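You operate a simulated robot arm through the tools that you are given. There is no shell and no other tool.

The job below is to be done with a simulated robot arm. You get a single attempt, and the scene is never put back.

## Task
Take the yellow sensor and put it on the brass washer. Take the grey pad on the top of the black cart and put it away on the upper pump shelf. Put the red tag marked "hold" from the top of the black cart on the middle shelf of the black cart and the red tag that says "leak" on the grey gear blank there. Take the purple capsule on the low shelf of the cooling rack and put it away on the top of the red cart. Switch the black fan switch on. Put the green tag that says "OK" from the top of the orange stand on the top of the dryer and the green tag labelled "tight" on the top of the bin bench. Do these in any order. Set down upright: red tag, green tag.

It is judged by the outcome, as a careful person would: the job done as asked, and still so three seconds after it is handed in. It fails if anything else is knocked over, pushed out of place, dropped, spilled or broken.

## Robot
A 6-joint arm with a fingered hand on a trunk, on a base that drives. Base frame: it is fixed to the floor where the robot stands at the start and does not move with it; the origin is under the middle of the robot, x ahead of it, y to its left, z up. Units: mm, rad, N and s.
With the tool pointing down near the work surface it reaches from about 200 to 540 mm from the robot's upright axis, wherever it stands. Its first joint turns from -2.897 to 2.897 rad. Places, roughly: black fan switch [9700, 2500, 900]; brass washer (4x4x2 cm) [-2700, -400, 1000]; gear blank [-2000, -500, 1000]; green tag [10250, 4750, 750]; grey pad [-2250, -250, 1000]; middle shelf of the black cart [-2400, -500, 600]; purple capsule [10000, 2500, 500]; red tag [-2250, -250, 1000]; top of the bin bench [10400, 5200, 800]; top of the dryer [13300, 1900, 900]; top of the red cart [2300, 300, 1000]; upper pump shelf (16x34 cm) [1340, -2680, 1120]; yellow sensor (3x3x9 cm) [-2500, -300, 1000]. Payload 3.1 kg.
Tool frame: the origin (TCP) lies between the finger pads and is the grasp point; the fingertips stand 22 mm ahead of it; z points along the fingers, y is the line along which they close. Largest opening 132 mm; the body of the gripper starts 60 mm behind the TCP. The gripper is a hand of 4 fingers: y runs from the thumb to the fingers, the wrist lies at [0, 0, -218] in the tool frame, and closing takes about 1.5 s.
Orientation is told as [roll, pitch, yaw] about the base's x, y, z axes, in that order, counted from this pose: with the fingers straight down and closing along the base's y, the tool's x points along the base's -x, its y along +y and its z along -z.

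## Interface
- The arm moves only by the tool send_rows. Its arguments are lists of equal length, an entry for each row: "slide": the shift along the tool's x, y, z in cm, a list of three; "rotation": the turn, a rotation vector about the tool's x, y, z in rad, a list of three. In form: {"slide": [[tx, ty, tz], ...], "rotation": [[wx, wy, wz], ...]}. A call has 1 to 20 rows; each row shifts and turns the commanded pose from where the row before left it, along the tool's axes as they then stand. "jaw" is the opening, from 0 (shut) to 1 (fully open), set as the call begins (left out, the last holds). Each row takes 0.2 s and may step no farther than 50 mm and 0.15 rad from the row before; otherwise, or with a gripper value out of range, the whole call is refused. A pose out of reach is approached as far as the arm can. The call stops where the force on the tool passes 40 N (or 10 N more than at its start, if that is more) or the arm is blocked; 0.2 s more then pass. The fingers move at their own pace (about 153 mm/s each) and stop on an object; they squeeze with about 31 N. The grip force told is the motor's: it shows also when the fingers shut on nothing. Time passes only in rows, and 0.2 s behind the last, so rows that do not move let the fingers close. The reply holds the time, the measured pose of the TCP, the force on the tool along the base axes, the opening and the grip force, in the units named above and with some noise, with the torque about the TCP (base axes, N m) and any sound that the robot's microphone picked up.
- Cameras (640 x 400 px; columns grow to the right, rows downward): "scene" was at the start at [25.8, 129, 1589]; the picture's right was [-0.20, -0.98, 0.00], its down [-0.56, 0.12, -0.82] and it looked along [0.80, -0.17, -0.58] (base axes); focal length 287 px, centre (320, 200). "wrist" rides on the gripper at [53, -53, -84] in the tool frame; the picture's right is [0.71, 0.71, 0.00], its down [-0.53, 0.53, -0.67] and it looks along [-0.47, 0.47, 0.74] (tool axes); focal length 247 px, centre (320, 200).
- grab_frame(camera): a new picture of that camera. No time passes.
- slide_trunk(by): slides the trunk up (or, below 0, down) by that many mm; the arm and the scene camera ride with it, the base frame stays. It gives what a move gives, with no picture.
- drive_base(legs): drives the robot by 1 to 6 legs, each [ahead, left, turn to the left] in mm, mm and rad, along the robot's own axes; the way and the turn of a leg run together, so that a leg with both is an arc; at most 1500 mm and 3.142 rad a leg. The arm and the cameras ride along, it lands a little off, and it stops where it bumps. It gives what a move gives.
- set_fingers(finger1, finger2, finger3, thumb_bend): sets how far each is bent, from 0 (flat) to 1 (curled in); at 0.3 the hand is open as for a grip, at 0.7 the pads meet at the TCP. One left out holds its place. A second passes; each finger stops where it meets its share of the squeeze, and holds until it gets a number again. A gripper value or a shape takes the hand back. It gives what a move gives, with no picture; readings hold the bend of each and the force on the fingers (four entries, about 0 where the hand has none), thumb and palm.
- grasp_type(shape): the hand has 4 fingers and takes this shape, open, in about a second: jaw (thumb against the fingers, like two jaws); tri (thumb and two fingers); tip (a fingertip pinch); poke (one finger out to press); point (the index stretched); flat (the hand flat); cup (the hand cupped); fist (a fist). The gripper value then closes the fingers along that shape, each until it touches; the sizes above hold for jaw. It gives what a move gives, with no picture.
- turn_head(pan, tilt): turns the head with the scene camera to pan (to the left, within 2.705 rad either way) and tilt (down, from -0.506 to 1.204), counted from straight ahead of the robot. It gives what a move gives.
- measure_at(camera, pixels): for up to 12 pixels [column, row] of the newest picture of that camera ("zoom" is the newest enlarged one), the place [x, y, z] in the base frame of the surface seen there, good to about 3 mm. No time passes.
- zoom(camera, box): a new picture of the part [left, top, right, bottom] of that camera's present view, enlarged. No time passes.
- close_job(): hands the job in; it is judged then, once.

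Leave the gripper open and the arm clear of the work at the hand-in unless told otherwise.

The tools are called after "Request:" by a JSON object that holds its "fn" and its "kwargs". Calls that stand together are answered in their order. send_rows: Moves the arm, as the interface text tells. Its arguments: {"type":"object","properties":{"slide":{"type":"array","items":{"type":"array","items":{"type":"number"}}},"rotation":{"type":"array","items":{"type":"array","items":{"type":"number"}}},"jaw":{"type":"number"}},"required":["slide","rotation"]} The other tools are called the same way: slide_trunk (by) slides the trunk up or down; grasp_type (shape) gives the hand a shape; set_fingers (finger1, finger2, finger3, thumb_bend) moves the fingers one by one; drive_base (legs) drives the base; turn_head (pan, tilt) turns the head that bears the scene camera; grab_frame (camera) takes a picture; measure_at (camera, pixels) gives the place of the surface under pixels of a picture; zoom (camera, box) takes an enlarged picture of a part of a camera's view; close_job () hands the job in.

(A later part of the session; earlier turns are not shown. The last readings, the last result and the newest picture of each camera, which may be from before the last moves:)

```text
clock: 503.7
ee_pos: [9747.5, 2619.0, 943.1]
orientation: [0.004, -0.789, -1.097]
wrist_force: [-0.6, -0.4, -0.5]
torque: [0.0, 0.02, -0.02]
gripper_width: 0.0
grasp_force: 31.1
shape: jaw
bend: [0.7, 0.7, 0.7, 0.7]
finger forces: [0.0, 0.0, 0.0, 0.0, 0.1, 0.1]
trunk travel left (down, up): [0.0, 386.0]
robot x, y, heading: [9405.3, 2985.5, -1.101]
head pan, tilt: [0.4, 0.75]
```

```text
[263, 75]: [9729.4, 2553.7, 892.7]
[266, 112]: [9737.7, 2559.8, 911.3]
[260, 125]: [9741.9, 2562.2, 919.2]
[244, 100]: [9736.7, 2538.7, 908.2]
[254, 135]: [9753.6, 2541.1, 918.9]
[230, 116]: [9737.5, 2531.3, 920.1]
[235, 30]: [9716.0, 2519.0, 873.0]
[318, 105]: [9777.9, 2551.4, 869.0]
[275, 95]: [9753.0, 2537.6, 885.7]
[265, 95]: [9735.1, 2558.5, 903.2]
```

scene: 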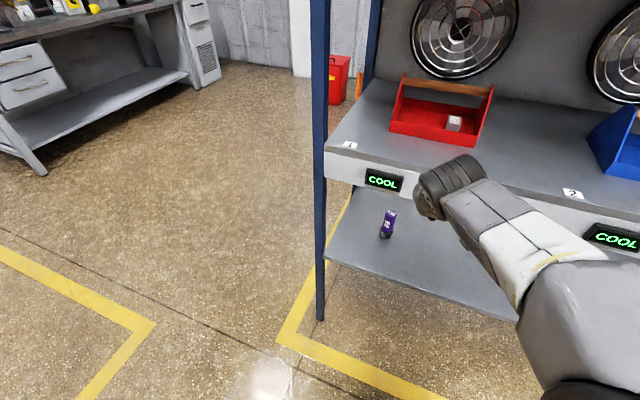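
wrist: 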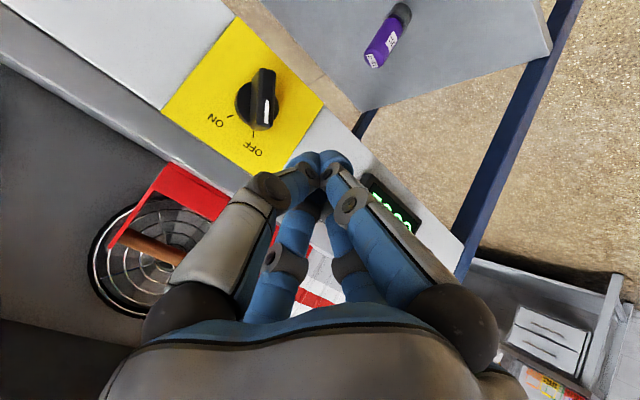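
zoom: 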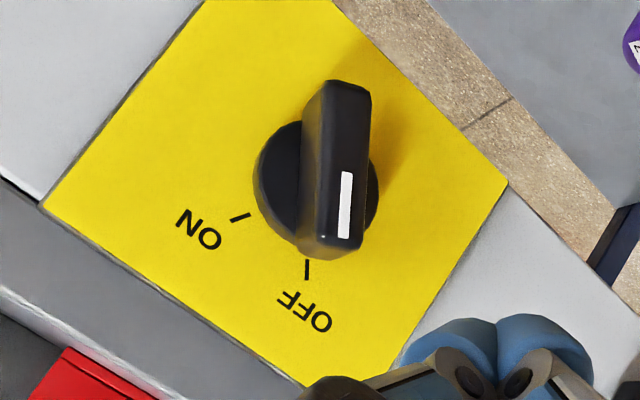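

Knob center is refined (outer face 31 mm off the post line, z 905). I go to the start of the push, left of the blade's upper end.

Request:
{"fn": "send_rows", "kwargs": {"slide": [[-0.52, 0, 1.24], [-0.52, 0, 1.24], [-0.53, 0, 1.24], [0, 0, 0]], "rotation": [[0, 0, 0], [0, 0, 0], [0, 0, 0], [0, 0, 0]]}}

Request:
{"fn": "grab_frame", "kwargs": {"camera": "wrist"}}

Request:
{"fn": "zoom", "kwargs": {"camera": "wrist", "box": [208, 70, 368, 230]}}

```text
clock: 504.7
ee_pos: [9764.2, 2586.6, 929.0]
orientation: [0.003, -0.791, -1.095]
wrist_force: [-0.1, -0.1, 0.2]
torque: [0.03, -0.04, 0.01]
gripper_width: 0.1
grasp_force: 31.0
shape: jaw
bend: [0.7, 0.7, 0.7, 0.7]
finger forces: [0.0, 0.0, 0.0, 0.0, 0.0, 0.0]
trunk travel left (down, up): [0.0, 386.0]
robot x, y, heading: [9407.2, 2992.0, -1.101]
head pan, tilt: [0.4, 0.75]
```

```text
taken
```

wrist: 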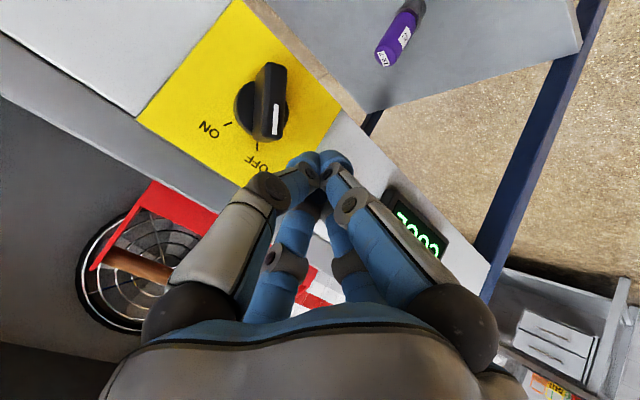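

```text
2.50 times, centred on (288, 150) of wrist
```

zoom: 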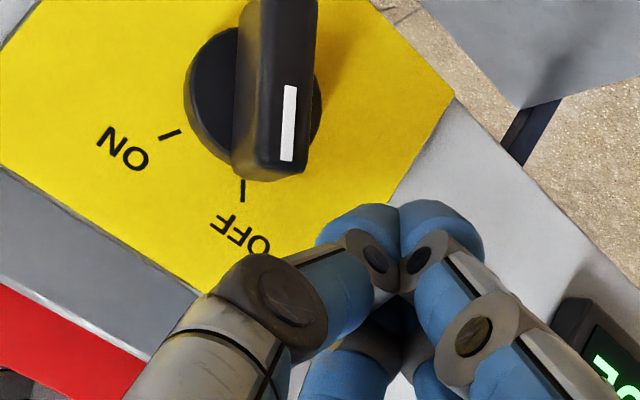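

The blade's upper end is 31 mm to the right of the tool axis, near the tips. I move right 14 mm, then push in small steps.

Request:
{"fn": "send_rows", "kwargs": {"slide": [[0, -0.7, 0], [0, -0.7, 0], [0, 0, 0]], "rotation": [[0, 0, 0], [0, 0, 0], [0, 0, 0]]}}

Request:
{"fn": "send_rows", "kwargs": {"slide": [[0, -0.3, 0], [0, -0.3, 0], [0, -0.3, 0], [0, 0, 0]], "rotation": [[0, 0, 0], [0, 0, 0], [0, 0, 0], [0, 0, 0]]}}

Request:
{"fn": "zoom", "kwargs": {"camera": "wrist", "box": [208, 70, 368, 230]}}

```text
clock: 505.5
ee_pos: [9751.1, 2579.8, 928.7]
orientation: [0.003, -0.788, -1.096]
wrist_force: [1.8, 0.0, 0.5]
torque: [-0.02, -0.07, 0.06]
gripper_width: 0.0
grasp_force: 31.2
shape: jaw
bend: [0.7, 0.7, 0.7, 0.7]
finger forces: [0.0, 0.0, 0.0, 0.0, 0.0, 0.0]
trunk travel left (down, up): [0.0, 386.0]
robot x, y, heading: [9406.8, 2989.4, -1.099]
head pan, tilt: [0.4, 0.75]
```

```text
clock: 506.5
ee_pos: [9742.5, 2575.5, 927.6]
orientation: [0.003, -0.787, -1.097]
wrist_force: [-0.6, -0.1, 0.6]
torque: [0.0, -0.01, 0.02]
gripper_width: 0.1
grasp_force: 30.9
shape: jaw
bend: [0.7, 0.7, 0.7, 0.7]
finger forces: [0.1, 0.0, 0.0, 0.0, 0.0, 0.0]
trunk travel left (down, up): [0.0, 386.0]
robot x, y, heading: [9410.2, 2989.4, -1.1]
head pan, tilt: [0.4, 0.75]
```

```text
2.50 times, centred on (288, 150) of wrist
```

zoom: 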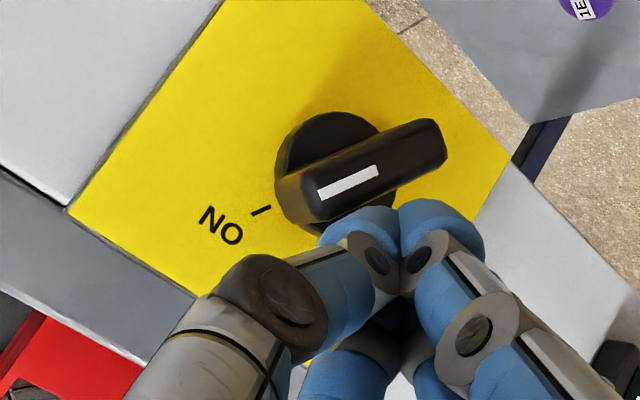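

The pointer now points to the ON tick. I move the hand back left 10 mm and withdraw, then check the knob from the head camera.

Request:
{"fn": "send_rows", "kwargs": {"slide": [[0, 0.5, 0], [0, 0.5, 0], [0.5, 0, -3.5], [0.5, 0, -3.5], [0.5, 0, -3.5], [0, -3.5, -2], [0, -4, 0], [0, -4, 0], [0, 0, 0]], "rotation": [[0, 0, 0], [0, 0, 0], [0, 0, 0], [0, 0, 0], [0, 0, 0], [0, 0, 0], [0, 0, 0], [0, 0, 0], [0, 0, 0]]}}

Request:
{"fn": "zoom", "kwargs": {"camera": "scene", "box": [344, 150, 504, 250]}}

```text
clock: 508.5
ee_pos: [9599.9, 2616.2, 1005.6]
orientation: [0.005, -0.788, -1.096]
wrist_force: [0.4, 0.5, -0.1]
torque: [-0.01, -0.01, -0.02]
gripper_width: 0.0
grasp_force: 31.3
shape: jaw
bend: [0.7, 0.7, 0.7, 0.7]
finger forces: [0.1, 0.0, 0.0, 0.1, 0.0, 0.1]
trunk travel left (down, up): [0.0, 386.0]
robot x, y, heading: [9407.1, 2990.3, -1.098]
head pan, tilt: [0.4, 0.75]
```

```text
4.00 times, centred on (424, 200) of scene
```

zoom: 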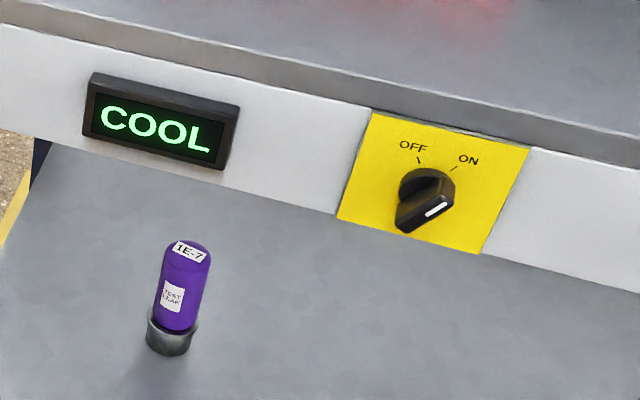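

The fan switch is ON. Next the purple capsule at about (9930,2450), standing on the low shelf (z 520) about 150 mm in from the front. I must stand farther back to extend the arm; I look at the roller cart behind me for room.

Request:
{"fn": "turn_head", "kwargs": {"pan": -2.3, "tilt": 0.7}}

Request:
{"fn": "grab_frame", "kwargs": {"camera": "scene"}}

Request:
{"fn": "turn_head", "kwargs": {"pan": 2.4, "tilt": 0.7}}

Request:
{"fn": "grab_frame", "kwargs": {"camera": "scene"}}

```text
clock: 510.9
ee_pos: [9601.8, 2615.7, 1005.1]
orientation: [0.005, -0.788, -1.097]
wrist_force: [-0.3, 0.5, -0.3]
torque: [0.0, 0.04, 0.01]
gripper_width: 0.0
grasp_force: 30.8
shape: jaw
bend: [0.7, 0.7, 0.7, 0.7]
finger forces: [0.1, 0.1, 0.1, 0.0, 0.0, 0.0]
trunk travel left (down, up): [0.0, 386.0]
robot x, y, heading: [9404.7, 2983.8, -1.099]
head pan, tilt: [-2.3, 0.7]
```

```text
taken
```

scene: 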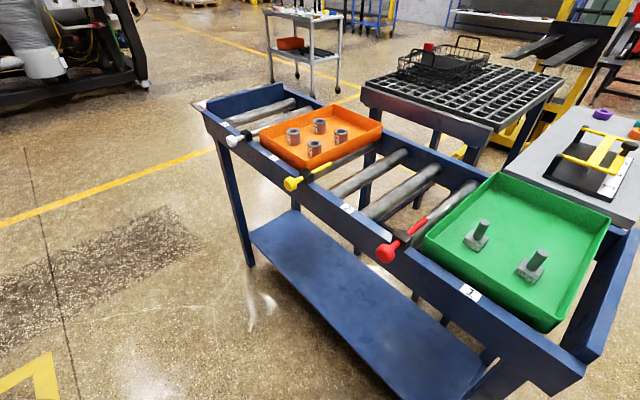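

```text
clock: 514.6
ee_pos: [9601.8, 2615.8, 1006.2]
orientation: [0.004, -0.789, -1.096]
wrist_force: [0.3, -0.1, -0.7]
torque: [0.01, 0.01, -0.01]
gripper_width: 0.0
grasp_force: 31.0
shape: jaw
bend: [0.7, 0.7, 0.7, 0.7]
finger forces: [0.0, 0.0, 0.0, 0.0, 0.0, 0.0]
trunk travel left (down, up): [0.0, 386.0]
robot x, y, heading: [9406.9, 2990.5, -1.098]
head pan, tilt: [2.4, 0.7]
```

```text
taken
```

scene: 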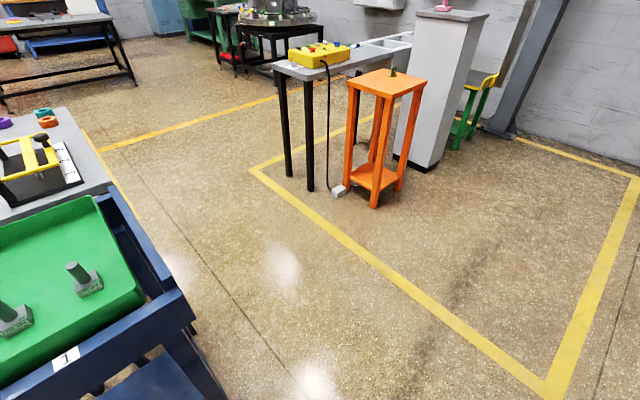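

I measure the roller cart's nearest corner here.

Request:
{"fn": "measure_at", "kwargs": {"camera": "scene", "pixels": [[188, 312], [195, 325], [170, 290], [100, 195], [210, 385], [50, 375]]}}

```text
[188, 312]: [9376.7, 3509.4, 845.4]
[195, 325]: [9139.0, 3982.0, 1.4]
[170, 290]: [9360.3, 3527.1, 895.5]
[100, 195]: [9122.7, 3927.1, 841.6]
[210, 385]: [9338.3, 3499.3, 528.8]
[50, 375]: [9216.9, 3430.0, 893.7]
```

The roller cart's corner is at (9377,3509), so I approach the capsule from the left-front with heading -1.40. I drive to about (9765,3405) and turn.

Request:
{"fn": "drive_base", "kwargs": {"legs": [[-207, 509, 0], [0, 0, -0.302]]}}

Request:
{"fn": "turn_head", "kwargs": {"pan": 0.0, "tilt": 0.7}}

Request:
{"fn": "grab_frame", "kwargs": {"camera": "scene"}}

```text
clock: 518.8
ee_pos: [9838.1, 2991.4, 1006.5]
orientation: [0.003, -0.789, -1.397]
wrist_force: [-0.4, 0.1, -0.4]
torque: [0.0, -0.01, -0.02]
gripper_width: 0.4
grasp_force: 31.2
shape: jaw
bend: [0.7, 0.7, 0.7, 0.7]
finger forces: [0.0, 0.1, 0.0, 0.0, 0.0, 0.0]
trunk travel left (down, up): [0.0, 386.0]
robot x, y, heading: [9762.7, 3410.2, -1.397]
head pan, tilt: [2.4, 0.7]
```

```text
clock: 521.0
ee_pos: [9838.1, 2991.9, 1005.7]
orientation: [0.004, -0.79, -1.396]
wrist_force: [-0.3, -0.2, -0.5]
torque: [-0.04, 0.01, 0.05]
gripper_width: 0.0
grasp_force: 31.1
shape: jaw
bend: [0.7, 0.7, 0.7, 0.7]
finger forces: [0.0, 0.1, 0.0, 0.0, 0.0, 0.1]
trunk travel left (down, up): [0.0, 386.0]
robot x, y, heading: [9764.2, 3407.1, -1.398]
head pan, tilt: [0.0, 0.7]
```

```text
taken
```

scene: 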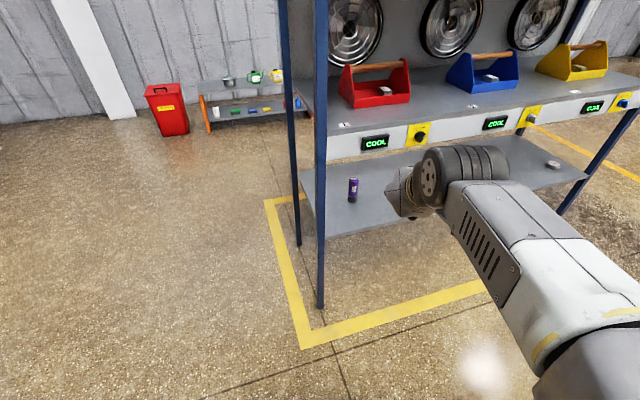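

The capsule is at (353,190). I zoom and measure it.

Request:
{"fn": "zoom", "kwargs": {"camera": "scene", "box": [329, 170, 377, 210]}}

Request:
{"fn": "measure_at", "kwargs": {"camera": "zoom", "pixels": [[325, 110], [325, 160], [325, 200], [325, 250], [325, 295], [285, 180], [365, 180], [280, 270], [375, 270], [325, 340]]}}

```text
10.00 times, centred on (353, 190) of scene
```

zoom: 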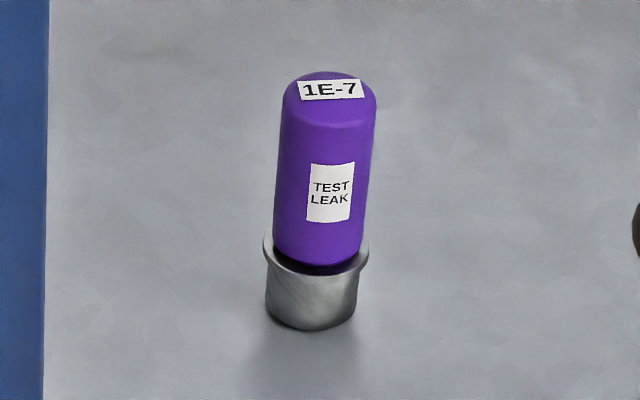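

```text
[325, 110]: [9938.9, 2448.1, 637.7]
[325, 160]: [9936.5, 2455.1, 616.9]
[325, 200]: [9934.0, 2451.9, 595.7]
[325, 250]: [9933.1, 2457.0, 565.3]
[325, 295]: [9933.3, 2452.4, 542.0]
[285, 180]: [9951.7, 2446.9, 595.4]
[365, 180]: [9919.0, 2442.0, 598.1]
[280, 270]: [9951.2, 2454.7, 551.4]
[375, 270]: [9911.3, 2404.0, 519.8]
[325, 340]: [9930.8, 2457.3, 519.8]
```

Capsule center is about (9935,2438), top 645, purple body about 38 mm thick. I extend and lower the arm in front of the rack (trunk already at its lowest).

Request:
{"fn": "send_rows", "kwargs": {"slide": [[-0.615, 0, 4.387], [-0.615, 0, 4.387], [-0.615, 0, 4.387], [-0.615, 0, 4.387], [-0.615, 0, 4.387], [-0.615, 0, 4.387], [1.55, 0, 3.65], [1.55, 0, 3.65], [1.55, 0, 3.65], [0, 0, 0]], "rotation": [[0, 0, 0], [0, 0, 0], [0, 0, 0], [0, 0, 0], [0, 0, 0], [0, 0, 0], [0, 0, 0], [0, 0, 0], [0, 0, 0], [0, 0, 0]]}}

Request:
{"fn": "send_rows", "kwargs": {"slide": [[2.33, 0, 3.43], [2.33, 0, 3.43], [2.33, 0, 3.43], [0, 0, 0]], "rotation": [[0, 0, 0], [0, 0, 0], [0, 0, 0], [0, 0, 0]]}}

Request:
{"fn": "grab_frame", "kwargs": {"camera": "scene"}}

```text
clock: 523.2
ee_pos: [9884.8, 2739.4, 734.3]
orientation: [0.004, -0.79, -1.398]
wrist_force: [0.3, -0.4, -0.8]
torque: [0.0, 0.02, 0.01]
gripper_width: 0.2
grasp_force: 31.1
shape: jaw
bend: [0.7, 0.7, 0.7, 0.7]
finger forces: [0.0, 0.0, 0.0, 0.1, 0.0, 0.1]
trunk travel left (down, up): [0.0, 386.0]
robot x, y, heading: [9764.6, 3408.9, -1.404]
head pan, tilt: [0.0, 0.7]
```

```text
clock: 524.2
ee_pos: [9888.5, 2713.6, 612.5]
orientation: [0.002, -0.79, -1.395]
wrist_force: [-0.4, -0.5, -1.5]
torque: [0.01, 0.01, 0.02]
gripper_width: 0.0
grasp_force: 31.4
shape: jaw
bend: [0.7, 0.7, 0.7, 0.7]
finger forces: [0.0, 0.0, 0.0, 0.0, 0.0, 0.0]
trunk travel left (down, up): [0.0, 386.0]
robot x, y, heading: [9766.2, 3405.3, -1.399]
head pan, tilt: [0.0, 0.7]
```

```text
taken
```

scene: 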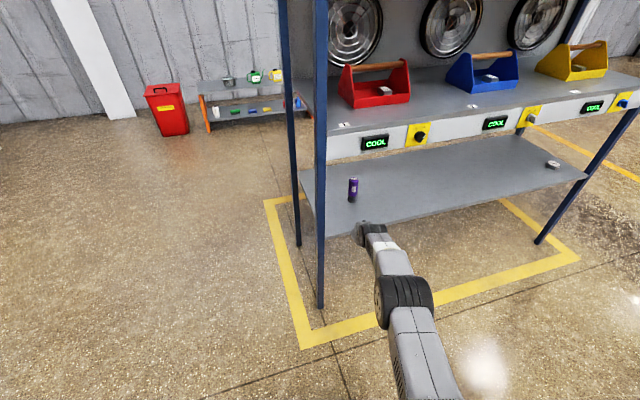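

Reached. I open the hand fully, raise the trunk 20 mm so the upper finger clears the capsule, and drive ahead 150 mm first.

Request:
{"fn": "grasp_type", "kwargs": {"shape": "jaw"}}

Request:
{"fn": "slide_trunk", "kwargs": {"by": 20}}

Request:
{"fn": "drive_base", "kwargs": {"legs": [[150, 0, 0]]}}

Request:
{"fn": "grab_frame", "kwargs": {"camera": "wrist"}}

Request:
{"fn": "grab_frame", "kwargs": {"camera": "scene"}}

```text
clock: 525.1
ee_pos: [9889.3, 2714.0, 613.8]
orientation: [0.003, -0.79, -1.396]
wrist_force: [0.0, 0.4, -0.5]
torque: [-0.02, -0.03, 0.03]
gripper_width: 131.9
grasp_force: 0.0
shape: jaw
bend: [0.3, 0.3, 0.3, 0.3]
finger forces: [0.0, 0.0, 0.0, 0.0, 0.0, 0.1]
trunk travel left (down, up): [0.0, 386.0]
robot x, y, heading: [9760.0, 3407.6, -1.397]
head pan, tilt: [0.0, 0.7]
```

```text
clock: 525.7
ee_pos: [9889.4, 2713.9, 632.3]
orientation: [0.004, -0.79, -1.397]
wrist_force: [-0.3, 0.0, -0.2]
torque: [0.0, 0.0, 0.0]
gripper_width: 131.9
grasp_force: 0.1
shape: jaw
bend: [0.3, 0.3, 0.3, 0.3]
finger forces: [0.0, 0.0, 0.0, 0.0, 0.0, 0.0]
trunk travel left (down, up): [-20.0, 366.0]
robot x, y, heading: [9762.7, 3406.5, -1.398]
head pan, tilt: [0.0, 0.7]
```

```text
clock: 527.1
ee_pos: [9914.1, 2565.0, 631.9]
orientation: [0.005, -0.787, -1.395]
wrist_force: [-0.9, 0.5, -0.3]
torque: [0.04, -0.03, 0.02]
gripper_width: 131.8
grasp_force: 0.0
shape: jaw
bend: [0.3, 0.3, 0.3, 0.3]
finger forces: [0.1, 0.1, 0.1, 0.0, 0.0, 0.1]
trunk travel left (down, up): [-20.0, 366.0]
robot x, y, heading: [9788.5, 3261.8, -1.399]
head pan, tilt: [0.0, 0.7]
```

```text
taken
```

wrist: 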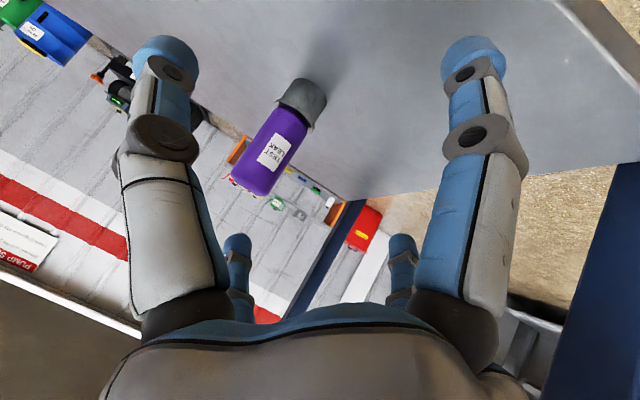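

```text
taken
```

scene: 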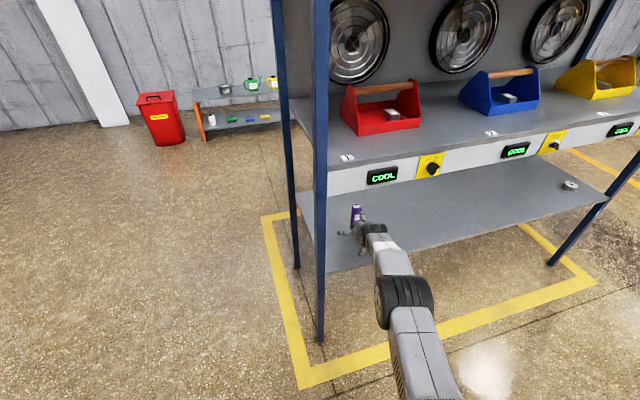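

The capsule is ahead. I measure it from the wrist camera to refine the last 120 mm.

Request:
{"fn": "measure_at", "kwargs": {"camera": "wrist", "pixels": [[240, 175], [290, 125], [265, 150], [255, 185], [300, 110], [285, 95], [320, 110], [250, 190]]}}

Request:
{"fn": "zoom", "kwargs": {"camera": "wrist", "box": [210, 60, 338, 210]}}

```text
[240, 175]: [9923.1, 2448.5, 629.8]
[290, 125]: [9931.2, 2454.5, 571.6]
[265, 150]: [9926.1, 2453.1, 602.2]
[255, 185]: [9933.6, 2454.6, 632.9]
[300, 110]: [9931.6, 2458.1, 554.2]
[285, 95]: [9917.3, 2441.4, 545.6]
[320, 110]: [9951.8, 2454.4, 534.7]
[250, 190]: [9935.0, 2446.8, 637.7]
```

```text
2.67 times, centred on (274, 135) of wrist
```

zoom: 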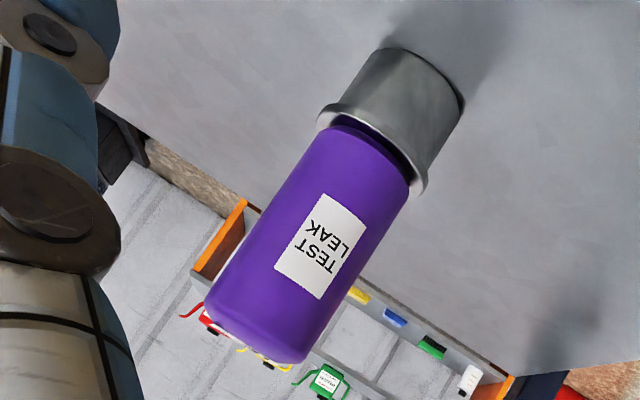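

The capsule is 129 mm ahead and laterally centered. I drive ahead 122 mm.

Request:
{"fn": "drive_base", "kwargs": {"legs": [[122, 0, 0]]}}

Request:
{"fn": "grab_frame", "kwargs": {"camera": "wrist"}}

Request:
{"fn": "grab_frame", "kwargs": {"camera": "scene"}}

```text
clock: 528.4
ee_pos: [9936.0, 2444.4, 630.9]
orientation: [0.003, -0.787, -1.397]
wrist_force: [0.1, 0.4, -0.1]
torque: [0.01, -0.01, 0.01]
gripper_width: 131.7
grasp_force: 0.0
shape: jaw
bend: [0.3, 0.3, 0.3, 0.3]
finger forces: [0.0, 0.0, 0.0, 0.0, 0.1, 0.0]
trunk travel left (down, up): [-20.0, 366.0]
robot x, y, heading: [9806.1, 3138.1, -1.398]
head pan, tilt: [0.0, 0.7]
```

```text
taken
```

wrist: 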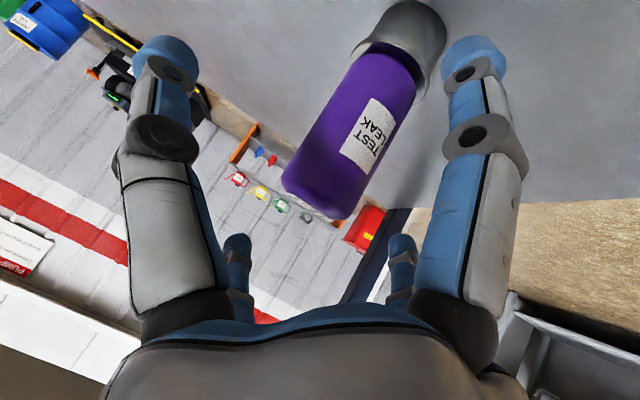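

```text
taken
```

scene: 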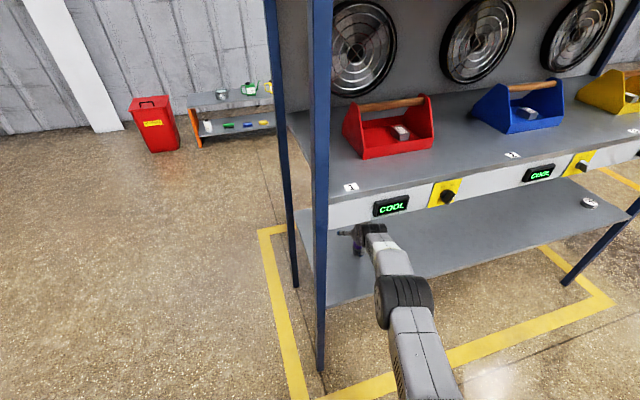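

The capsule stands between thumb and finger 2. I lower the trunk 12 mm and pinch with thumb and finger 2 only.

Request:
{"fn": "slide_trunk", "kwargs": {"by": -12}}

Request:
{"fn": "set_fingers", "kwargs": {"finger1": 0.3, "finger2": 0.8, "finger3": 0.3, "thumb_bend": 0.8}}

Request:
{"fn": "grab_frame", "kwargs": {"camera": "wrist"}}

```text
clock: 529.0
ee_pos: [9935.4, 2445.8, 621.5]
orientation: [0.003, -0.788, -1.396]
wrist_force: [-0.3, -0.6, -0.1]
torque: [0.0, 0.01, 0.02]
gripper_width: 131.8
grasp_force: 0.1
shape: jaw
bend: [0.3, 0.3, 0.3, 0.3]
finger forces: [0.0, 0.0, 0.1, 0.0, 0.0, 0.1]
trunk travel left (down, up): [-8.0, 378.0]
robot x, y, heading: [9809.5, 3140.5, -1.4]
head pan, tilt: [0.0, 0.7]
```

```text
clock: 530.0
ee_pos: [9935.1, 2443.5, 621.8]
orientation: [0.004, -0.79, -1.396]
wrist_force: [0.0, 0.2, 0.5]
torque: [0.02, -0.05, 0.0]
gripper_width: 58.0
grasp_force: 13.4
shape: fingers
bend: [0.3, 0.55, 0.3, 0.66]
finger forces: [0.0, 12.4, 0.0, 0.0, 14.0, 0.0]
trunk travel left (down, up): [-8.0, 378.0]
robot x, y, heading: [9808.3, 3137.9, -1.397]
head pan, tilt: [0.0, 0.7]
```

```text
taken
```

wrist: 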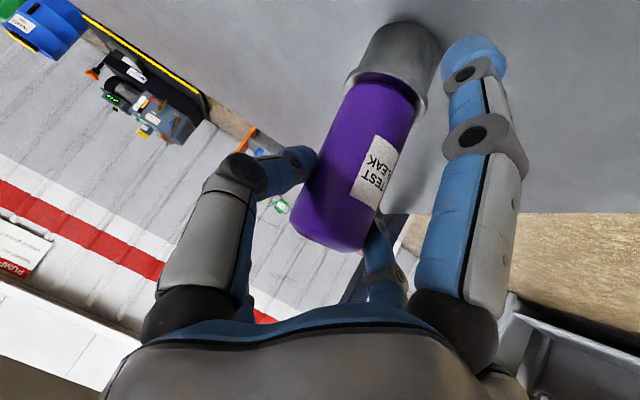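

Pinched at 12–14 N. I lift with the trunk by 12 mm and check.

Request:
{"fn": "slide_trunk", "kwargs": {"by": 12}}

Request:
{"fn": "grab_frame", "kwargs": {"camera": "wrist"}}

```text
clock: 530.6
ee_pos: [9935.2, 2445.0, 632.8]
orientation: [0.004, -0.787, -1.395]
wrist_force: [-0.1, 0.6, -3.3]
torque: [-0.01, 0.04, 0.02]
gripper_width: 58.1
grasp_force: 13.4
shape: fingers
bend: [0.3, 0.55, 0.3, 0.66]
finger forces: [0.0, 12.5, 0.1, 0.1, 13.3, 0.0]
trunk travel left (down, up): [-20.0, 366.0]
robot x, y, heading: [9810.3, 3143.8, -1.398]
head pan, tilt: [0.0, 0.7]
```

```text
taken
```

wrist: 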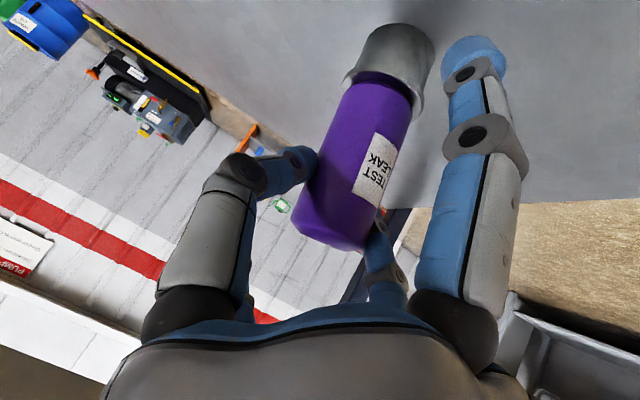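

It's lifted (weight about 3.3 N) and clear of the shelf. I drive back 280 mm out of the rack.

Request:
{"fn": "drive_base", "kwargs": {"legs": [[-280, 0, 0]]}}

Request:
{"fn": "grab_frame", "kwargs": {"camera": "wrist"}}

Request:
{"fn": "grab_frame", "kwargs": {"camera": "scene"}}

```text
clock: 532.5
ee_pos: [9887.5, 2722.5, 631.2]
orientation: [0.005, -0.789, -1.396]
wrist_force: [0.1, 0.1, -3.2]
torque: [0.03, 0.04, -0.01]
gripper_width: 58.1
grasp_force: 13.2
shape: fingers
bend: [0.3, 0.55, 0.3, 0.66]
finger forces: [0.1, 12.5, 0.1, 0.0, 13.3, 0.1]
trunk travel left (down, up): [-20.0, 366.0]
robot x, y, heading: [9762.3, 3414.9, -1.402]
head pan, tilt: [0.0, 0.7]
```

```text
taken
```

wrist: 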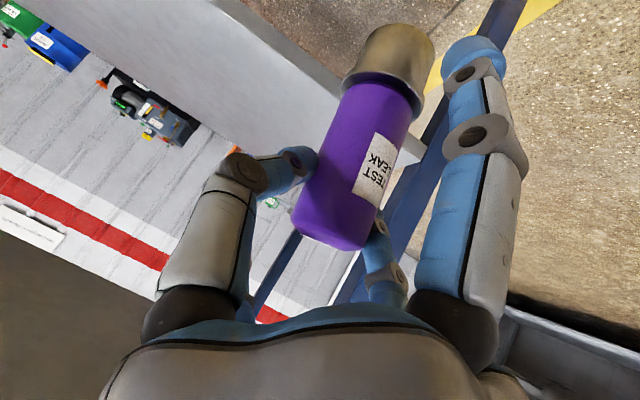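

```text
taken
```

scene: 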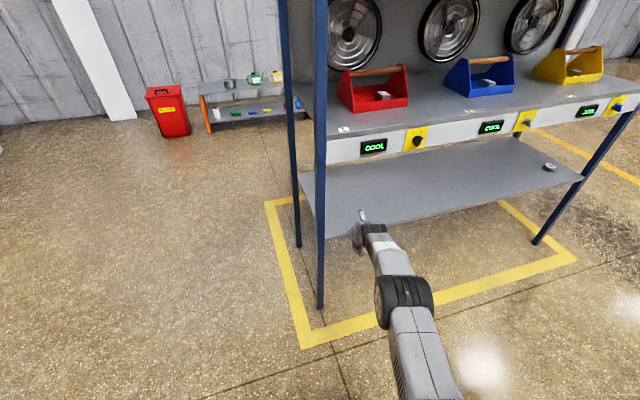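

Now I fold the arm back up along the reverse path, keeping the tilt so the capsule stays upright.

Request:
{"fn": "send_rows", "kwargs": {"slide": [[-2.33, 0, -3.43], [-2.33, 0, -3.43], [-2.33, 0, -3.43], [-1.55, 0, -3.65], [-1.55, 0, -3.65], [-1.55, 0, -3.65], [0.615, 0, -4.387], [0.615, 0, -4.387], [0.615, 0, -4.387], [0.615, 0, -4.387], [0.615, 0, -4.387], [0.615, 0, -4.387], [0, 0, 0]], "rotation": [[0, 0, 0], [0, 0, 0], [0, 0, 0], [0, 0, 0], [0, 0, 0], [0, 0, 0], [0, 0, 0], [0, 0, 0], [0, 0, 0], [0, 0, 0], [0, 0, 0], [0, 0, 0], [0, 0, 0]]}}

Request:
{"fn": "slide_trunk", "kwargs": {"by": 130}}

Request:
{"fn": "grab_frame", "kwargs": {"camera": "wrist"}}

```text
clock: 535.3
ee_pos: [9836.4, 2998.8, 1022.4]
orientation: [0.004, -0.786, -1.397]
wrist_force: [0.1, -0.1, -2.3]
torque: [0.05, 0.05, 0.01]
gripper_width: 58.1
grasp_force: 12.7
shape: fingers
bend: [0.3, 0.55, 0.3, 0.66]
finger forces: [0.1, 12.5, 0.0, 0.0, 13.3, 0.0]
trunk travel left (down, up): [-20.0, 366.0]
robot x, y, heading: [9761.4, 3414.8, -1.4]
head pan, tilt: [0.0, 0.7]
```

```text
clock: 536.9
ee_pos: [9836.6, 2999.9, 1153.9]
orientation: [0.002, -0.788, -1.397]
wrist_force: [-0.6, -0.3, -2.2]
torque: [0.03, 0.02, -0.01]
gripper_width: 58.0
grasp_force: 12.8
shape: fingers
bend: [0.3, 0.55, 0.3, 0.66]
finger forces: [0.1, 12.6, 0.0, 0.0, 13.3, 0.0]
trunk travel left (down, up): [-150.0, 236.0]
robot x, y, heading: [9761.9, 3418.0, -1.402]
head pan, tilt: [0.0, 0.7]
```

```text
taken
```

wrist: 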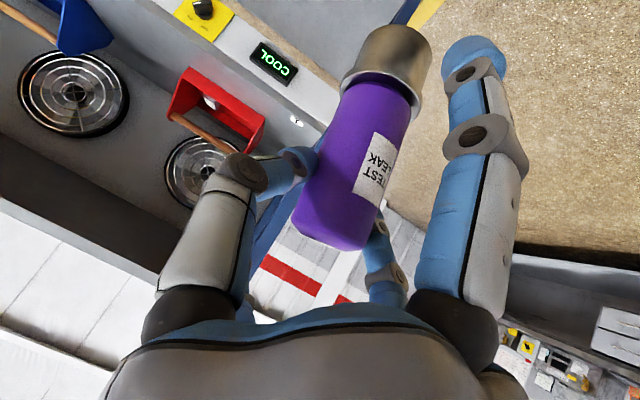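

The capsule is upright in the hand. I turn left to heading 0 so the arm trails, and drive back through the lane toward the red cart.

Request:
{"fn": "drive_base", "kwargs": {"legs": [[0, 0, 1.4], [-162, -336, 0], [-900, -580, 0], [-700, -150, 0], [-1350, 500, 0], [-1450, -100, 0]]}}

Request:
{"fn": "grab_frame", "kwargs": {"camera": "wrist"}}

```text
clock: 564.8
ee_pos: [5638.8, 2812.3, 1152.9]
orientation: [0.004, -0.789, -0.028]
wrist_force: [0.2, -0.7, -2.1]
torque: [-0.02, 0.03, -0.04]
gripper_width: 58.1
grasp_force: 12.2
shape: fingers
bend: [0.3, 0.55, 0.3, 0.66]
finger forces: [0.0, 12.4, 0.0, 0.0, 13.1, 0.0]
trunk travel left (down, up): [-150.0, 236.0]
robot x, y, heading: [5216.5, 2821.5, -0.032]
head pan, tilt: [0.0, 0.7]
```

```text
taken
```

wrist: 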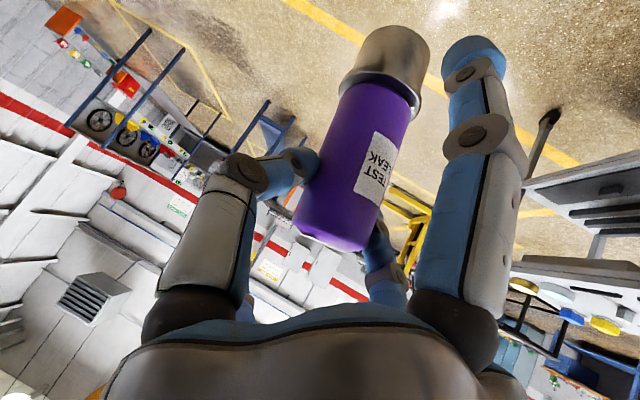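

Still held. I continue to about (1300,1400).

Request:
{"fn": "drive_base", "kwargs": {"legs": [[0, 0, 0.032], [-1400, -70, 0], [-1300, -350, 0], [-1200, -900, 0]]}}

Request:
{"fn": "turn_head", "kwargs": {"pan": -0.7, "tilt": 0.5}}

Request:
{"fn": "grab_frame", "kwargs": {"camera": "scene"}}

```text
clock: 585.6
ee_pos: [1742.1, 1427.9, 1152.8]
orientation: [0.003, -0.789, 0.019]
wrist_force: [-0.5, 0.0, -2.9]
torque: [-0.02, 0.03, -0.01]
gripper_width: 58.1
grasp_force: 12.4
shape: fingers
bend: [0.3, 0.55, 0.3, 0.66]
finger forces: [0.0, 12.4, 0.1, 0.1, 13.0, 0.2]
trunk travel left (down, up): [-150.0, 236.0]
robot x, y, heading: [1322.4, 1420.6, 0.012]
head pan, tilt: [0.0, 0.7]
```

```text
clock: 586.7
ee_pos: [1741.4, 1427.6, 1152.2]
orientation: [0.004, -0.786, 0.02]
wrist_force: [-0.5, -1.0, -2.8]
torque: [-0.06, 0.04, -0.02]
gripper_width: 57.9
grasp_force: 12.2
shape: fingers
bend: [0.3, 0.55, 0.3, 0.66]
finger forces: [0.0, 12.5, 0.1, 0.1, 13.1, 0.0]
trunk travel left (down, up): [-150.0, 236.0]
robot x, y, heading: [1317.5, 1416.2, 0.012]
head pan, tilt: [-0.7, 0.499]
```

```text
taken
```

scene: 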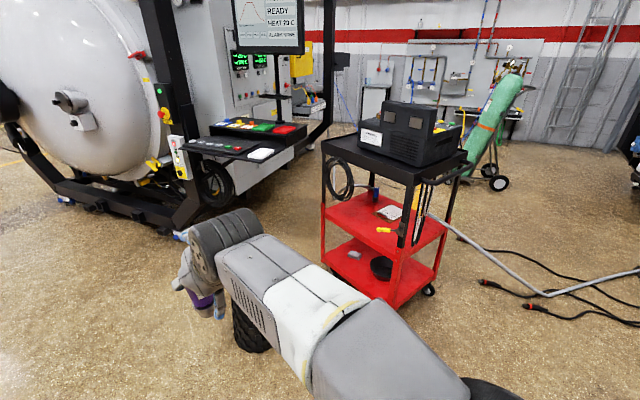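

I see the red cart's black top at (322–468,135–185), with an instrument box on it. I zoom and measure the free area.

Request:
{"fn": "zoom", "kwargs": {"camera": "scene", "box": [300, 80, 492, 200]}}

Request:
{"fn": "measure_at", "kwargs": {"camera": "zoom", "pixels": [[75, 205], [150, 220], [250, 265], [350, 310], [400, 335], [200, 210], [300, 260], [130, 185], [480, 280], [555, 240], [100, 195], [380, 300]]}}

```text
3.33 times, centred on (396, 140) of scene
```

zoom: 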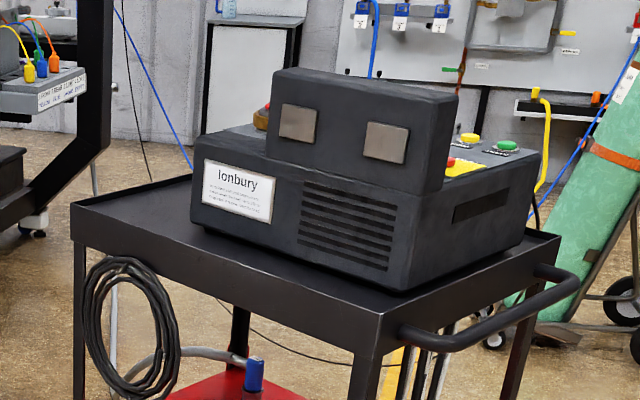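

```text
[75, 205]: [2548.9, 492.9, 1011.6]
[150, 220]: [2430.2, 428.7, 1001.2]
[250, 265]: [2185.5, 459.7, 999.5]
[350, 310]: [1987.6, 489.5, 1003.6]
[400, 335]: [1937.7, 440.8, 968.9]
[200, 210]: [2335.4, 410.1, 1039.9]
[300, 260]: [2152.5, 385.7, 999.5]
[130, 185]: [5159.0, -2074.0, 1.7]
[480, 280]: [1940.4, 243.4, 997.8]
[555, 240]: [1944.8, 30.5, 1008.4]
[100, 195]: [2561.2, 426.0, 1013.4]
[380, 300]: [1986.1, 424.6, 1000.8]
```

The instrument fills the middle; the far-left end of the cart's top (x about 2400–2540) is free. The black bin stands in front, so I go around it to about (2750,1600) and turn to face that end.

Request:
{"fn": "drive_base", "kwargs": {"legs": [[400, 330, -0.012], [1040, -120, 0], [0, 0, -1.95]]}}

Request:
{"fn": "turn_head", "kwargs": {"pan": 0.2, "tilt": 0.6}}

Request:
{"fn": "grab_frame", "kwargs": {"camera": "scene"}}

```text
clock: 599.4
ee_pos: [2635.4, 1229.4, 1153.4]
orientation: [0.004, -0.788, -1.903]
wrist_force: [0.0, 0.7, -2.8]
torque: [0.01, 0.03, 0.0]
gripper_width: 58.0
grasp_force: 12.4
shape: fingers
bend: [0.3, 0.55, 0.3, 0.67]
finger forces: [0.1, 12.3, 0.0, 0.0, 12.7, 0.0]
trunk travel left (down, up): [-150.0, 236.0]
robot x, y, heading: [2768.6, 1631.5, -1.91]
head pan, tilt: [-0.7, 0.499]
```

```text
clock: 600.6
ee_pos: [2635.1, 1229.4, 1153.3]
orientation: [0.003, -0.788, -1.901]
wrist_force: [-0.8, 0.3, -2.6]
torque: [0.03, 0.01, -0.02]
gripper_width: 57.9
grasp_force: 12.2
shape: fingers
bend: [0.3, 0.55, 0.3, 0.67]
finger forces: [0.0, 12.2, 0.1, 0.0, 12.8, 0.0]
trunk travel left (down, up): [-150.0, 236.0]
robot x, y, heading: [2772.5, 1632.5, -1.906]
head pan, tilt: [0.201, 0.6]
```

```text
taken
```

scene: 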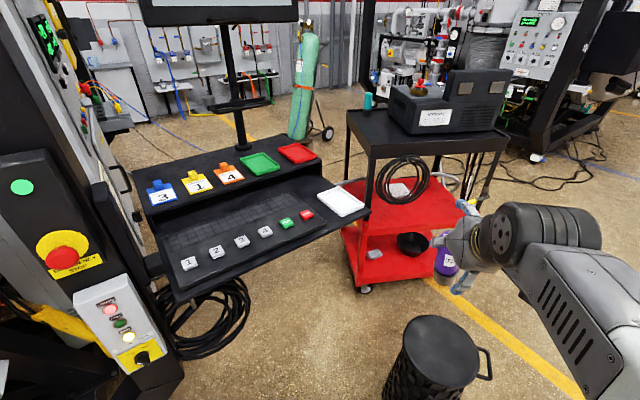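

I zoom on the red cart's left end.

Request:
{"fn": "zoom", "kwargs": {"camera": "scene", "box": [330, 80, 522, 200]}}

Request:
{"fn": "measure_at", "kwargs": {"camera": "zoom", "pixels": [[60, 110], [130, 235], [140, 120], [190, 150], [250, 190], [400, 205], [560, 190], [125, 75], [200, 110], [100, 120], [160, 180], [330, 180]]}}

Request:
{"fn": "measure_at", "kwargs": {"camera": "scene", "pixels": [[368, 212], [345, 190], [430, 335], [440, 345], [365, 290], [355, 255], [180, 290], [320, 165], [478, 330], [500, 250]]}}

```text
3.33 times, centred on (426, 140) of scene
```

zoom: 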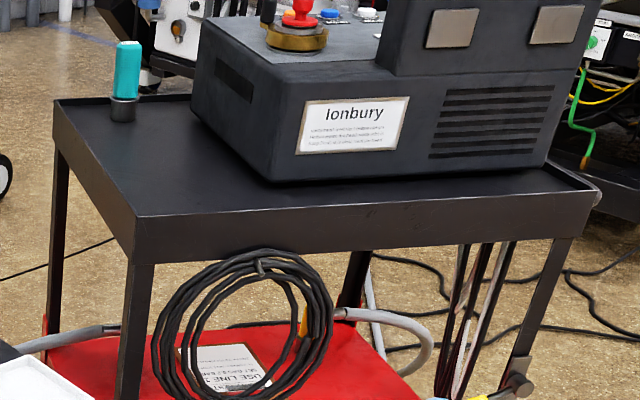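

```text
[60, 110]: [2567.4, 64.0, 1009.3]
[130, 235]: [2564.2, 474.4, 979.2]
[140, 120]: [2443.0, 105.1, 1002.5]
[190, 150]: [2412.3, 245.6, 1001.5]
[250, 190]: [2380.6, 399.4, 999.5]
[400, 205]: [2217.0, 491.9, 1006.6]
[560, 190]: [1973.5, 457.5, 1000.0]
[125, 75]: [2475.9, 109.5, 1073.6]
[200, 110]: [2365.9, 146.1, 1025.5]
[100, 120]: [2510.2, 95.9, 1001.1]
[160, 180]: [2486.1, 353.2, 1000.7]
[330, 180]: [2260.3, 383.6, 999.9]
```

```text
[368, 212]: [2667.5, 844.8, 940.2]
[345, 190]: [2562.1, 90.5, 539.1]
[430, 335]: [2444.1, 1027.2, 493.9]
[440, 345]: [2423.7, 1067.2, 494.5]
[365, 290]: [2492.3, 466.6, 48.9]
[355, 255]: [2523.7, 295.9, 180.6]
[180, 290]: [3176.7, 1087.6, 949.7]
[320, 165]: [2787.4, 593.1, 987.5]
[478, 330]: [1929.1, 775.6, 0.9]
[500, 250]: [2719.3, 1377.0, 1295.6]
```

A teal capsule already stands at that end; the free area is x 2400–2550, y 150–480. The console blocks this side, so I'll place from the other side of the bin: stance near (2000,850), heading -0.75, target (2475,415). I also check the instrument's height.

Request:
{"fn": "measure_at", "kwargs": {"camera": "zoom", "pixels": [[230, 40], [215, 60], [270, 175], [300, 75], [400, 60], [440, 10], [195, 100]]}}

Request:
{"fn": "drive_base", "kwargs": {"legs": [[318, -811, 0], [0, 0, 1.156]]}}

Request:
{"fn": "turn_head", "kwargs": {"pan": 0.0, "tilt": 0.6}}

Request:
{"fn": "grab_frame", "kwargs": {"camera": "scene"}}

```text
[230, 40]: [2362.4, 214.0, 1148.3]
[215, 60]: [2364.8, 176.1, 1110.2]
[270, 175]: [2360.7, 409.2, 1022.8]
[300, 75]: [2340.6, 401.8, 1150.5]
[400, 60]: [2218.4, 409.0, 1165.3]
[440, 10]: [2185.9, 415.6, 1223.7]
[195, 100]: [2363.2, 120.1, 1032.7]
```

```text
clock: 608.2
ee_pos: [2197.9, 1313.3, 1152.5]
orientation: [0.002, -0.788, -0.746]
wrist_force: [0.2, -0.5, -3.5]
torque: [0.06, 0.05, 0.03]
gripper_width: 58.3
grasp_force: 12.2
shape: fingers
bend: [0.3, 0.55, 0.3, 0.67]
finger forces: [0.0, 12.2, 0.0, 0.1, 12.6, 0.0]
trunk travel left (down, up): [-150.0, 236.0]
robot x, y, heading: [1887.0, 1597.3, -0.753]
head pan, tilt: [0.201, 0.6]
```

```text
clock: 608.9
ee_pos: [2198.3, 1311.4, 1152.5]
orientation: [0.0, -0.787, -0.747]
wrist_force: [0.0, 1.4, -2.9]
torque: [0.0, 0.04, 0.0]
gripper_width: 57.8
grasp_force: 12.2
shape: fingers
bend: [0.3, 0.55, 0.3, 0.67]
finger forces: [0.1, 12.3, 0.0, 0.0, 12.6, 0.0]
trunk travel left (down, up): [-150.0, 236.0]
robot x, y, heading: [1885.6, 1598.6, -0.751]
head pan, tilt: [0.0, 0.6]
```

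```text
taken
```

scene: 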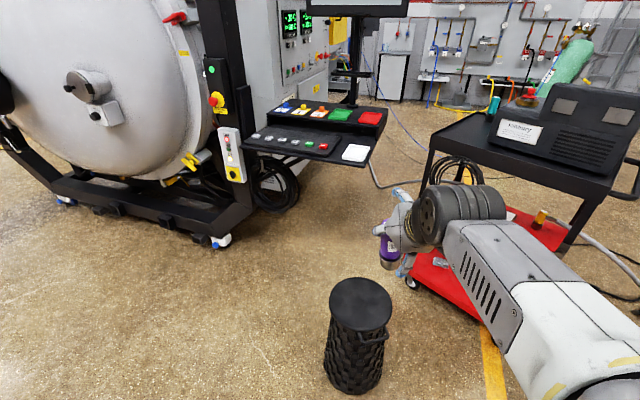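

The instrument's corner is at (2363,409), 1150 high. I move to about (1975,885), hand still high.

Request:
{"fn": "slide_trunk", "kwargs": {"by": 120}}

Request:
{"fn": "drive_base", "kwargs": {"legs": [[552, -460, 0]]}}

Request:
{"fn": "turn_head", "kwargs": {"pan": 0.1, "tilt": 0.85}}

Request:
{"fn": "grab_frame", "kwargs": {"camera": "scene"}}

Request:
{"fn": "grab_frame", "kwargs": {"camera": "wrist"}}

```text
clock: 610.4
ee_pos: [2198.7, 1311.5, 1272.4]
orientation: [0.001, -0.787, -0.746]
wrist_force: [-0.7, 0.2, -2.4]
torque: [-0.04, 0.02, 0.0]
gripper_width: 58.1
grasp_force: 12.5
shape: fingers
bend: [0.3, 0.55, 0.3, 0.67]
finger forces: [0.0, 12.1, 0.0, 0.1, 12.7, 0.0]
trunk travel left (down, up): [-270.0, 116.0]
robot x, y, heading: [1889.0, 1598.0, -0.753]
head pan, tilt: [0.0, 0.6]
```

```text
clock: 614.3
ee_pos: [2297.6, 603.3, 1271.9]
orientation: [0.004, -0.786, -0.744]
wrist_force: [-0.7, -0.6, -2.4]
torque: [0.01, 0.04, 0.01]
gripper_width: 57.8
grasp_force: 12.7
shape: fingers
bend: [0.3, 0.55, 0.3, 0.67]
finger forces: [0.0, 12.2, 0.0, 0.0, 12.8, 0.0]
trunk travel left (down, up): [-270.0, 116.0]
robot x, y, heading: [1985.2, 888.5, -0.75]
head pan, tilt: [0.0, 0.6]
```

```text
clock: 615.1
ee_pos: [2297.8, 604.1, 1272.7]
orientation: [0.002, -0.787, -0.747]
wrist_force: [0.8, 0.1, -1.9]
torque: [0.03, 0.04, 0.02]
gripper_width: 57.7
grasp_force: 12.2
shape: fingers
bend: [0.3, 0.55, 0.3, 0.67]
finger forces: [0.1, 12.2, 0.0, 0.1, 12.7, 0.1]
trunk travel left (down, up): [-270.0, 116.0]
robot x, y, heading: [1988.9, 889.4, -0.744]
head pan, tilt: [0.099, 0.85]
```

```text
taken
```

scene: 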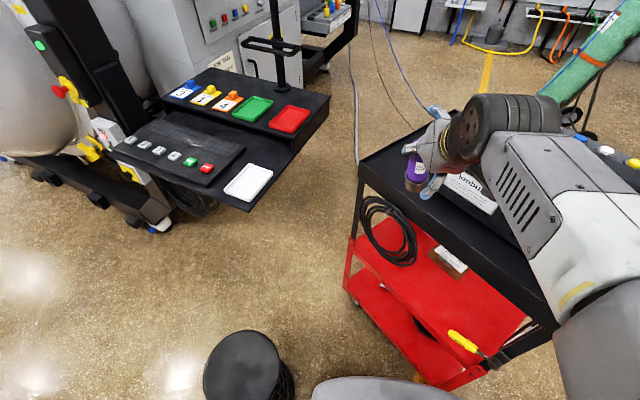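

```text
taken
```

wrist: 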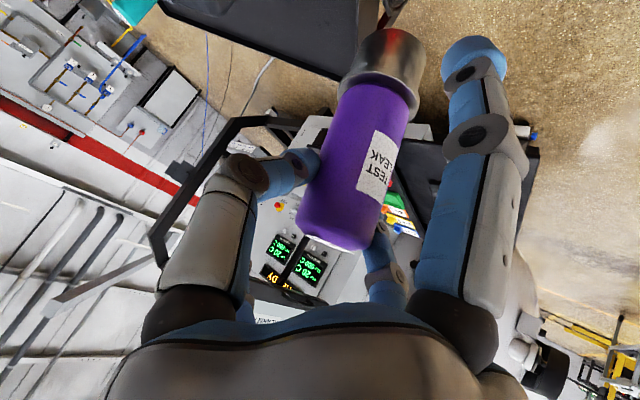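

I extend over the cart's free end in two moves, capsule still about 40 mm above the top.

Request:
{"fn": "send_rows", "kwargs": {"slide": [[-1.41, 0, 3.89], [-1.41, 0, 3.89], [-1.41, 0, 3.89], [-1.41, 0, 3.89], [0, 0, 0]], "rotation": [[0, 0, 0], [0, 0, 0], [0, 0, 0], [0, 0, 0], [0, 0, 0]]}}

Request:
{"fn": "send_rows", "kwargs": {"slide": [[-1.15, -0.15, 3.98], [-1.15, -0.15, 3.98], [-1.15, -0.15, 3.98], [0, 0, 0]], "rotation": [[0, 0, 0], [0, 0, 0], [0, 0, 0], [0, 0, 0]]}}

Request:
{"fn": "grab_frame", "kwargs": {"camera": "scene"}}

Request:
{"fn": "grab_frame", "kwargs": {"camera": "wrist"}}

```text
clock: 616.3
ee_pos: [2407.9, 502.8, 1204.0]
orientation: [0.001, -0.787, -0.744]
wrist_force: [0.3, 0.0, -3.2]
torque: [-0.04, 0.05, -0.02]
gripper_width: 58.0
grasp_force: 12.1
shape: fingers
bend: [0.3, 0.55, 0.3, 0.67]
finger forces: [0.1, 12.1, 0.0, 0.0, 12.7, 0.1]
trunk travel left (down, up): [-270.0, 116.0]
robot x, y, heading: [1989.2, 888.1, -0.742]
head pan, tilt: [0.099, 0.85]
```

```text
clock: 617.3
ee_pos: [2484.7, 426.4, 1141.0]
orientation: [0.003, -0.787, -0.745]
wrist_force: [0.7, -0.4, -2.8]
torque: [0.0, 0.01, 0.0]
gripper_width: 58.2
grasp_force: 12.5
shape: fingers
bend: [0.3, 0.55, 0.3, 0.67]
finger forces: [0.1, 12.1, 0.0, 0.1, 12.7, 0.0]
trunk travel left (down, up): [-270.0, 116.0]
robot x, y, heading: [1986.5, 888.2, -0.747]
head pan, tilt: [0.099, 0.85]
```

```text
taken
```

scene: 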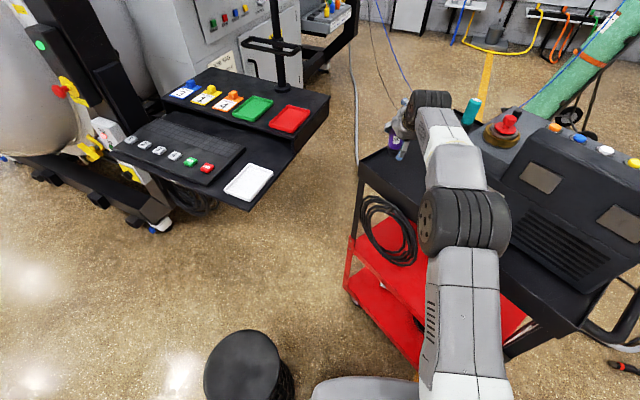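

```text
taken
```

wrist: 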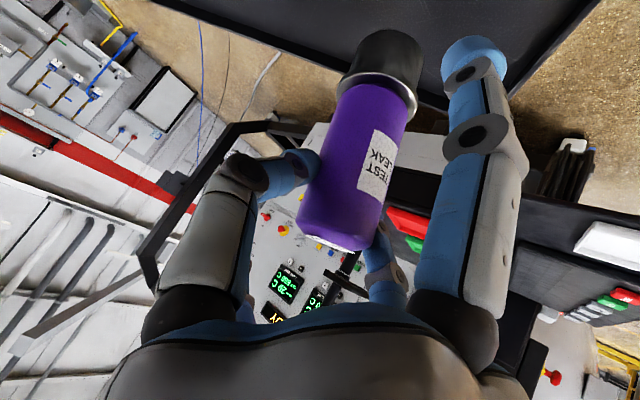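

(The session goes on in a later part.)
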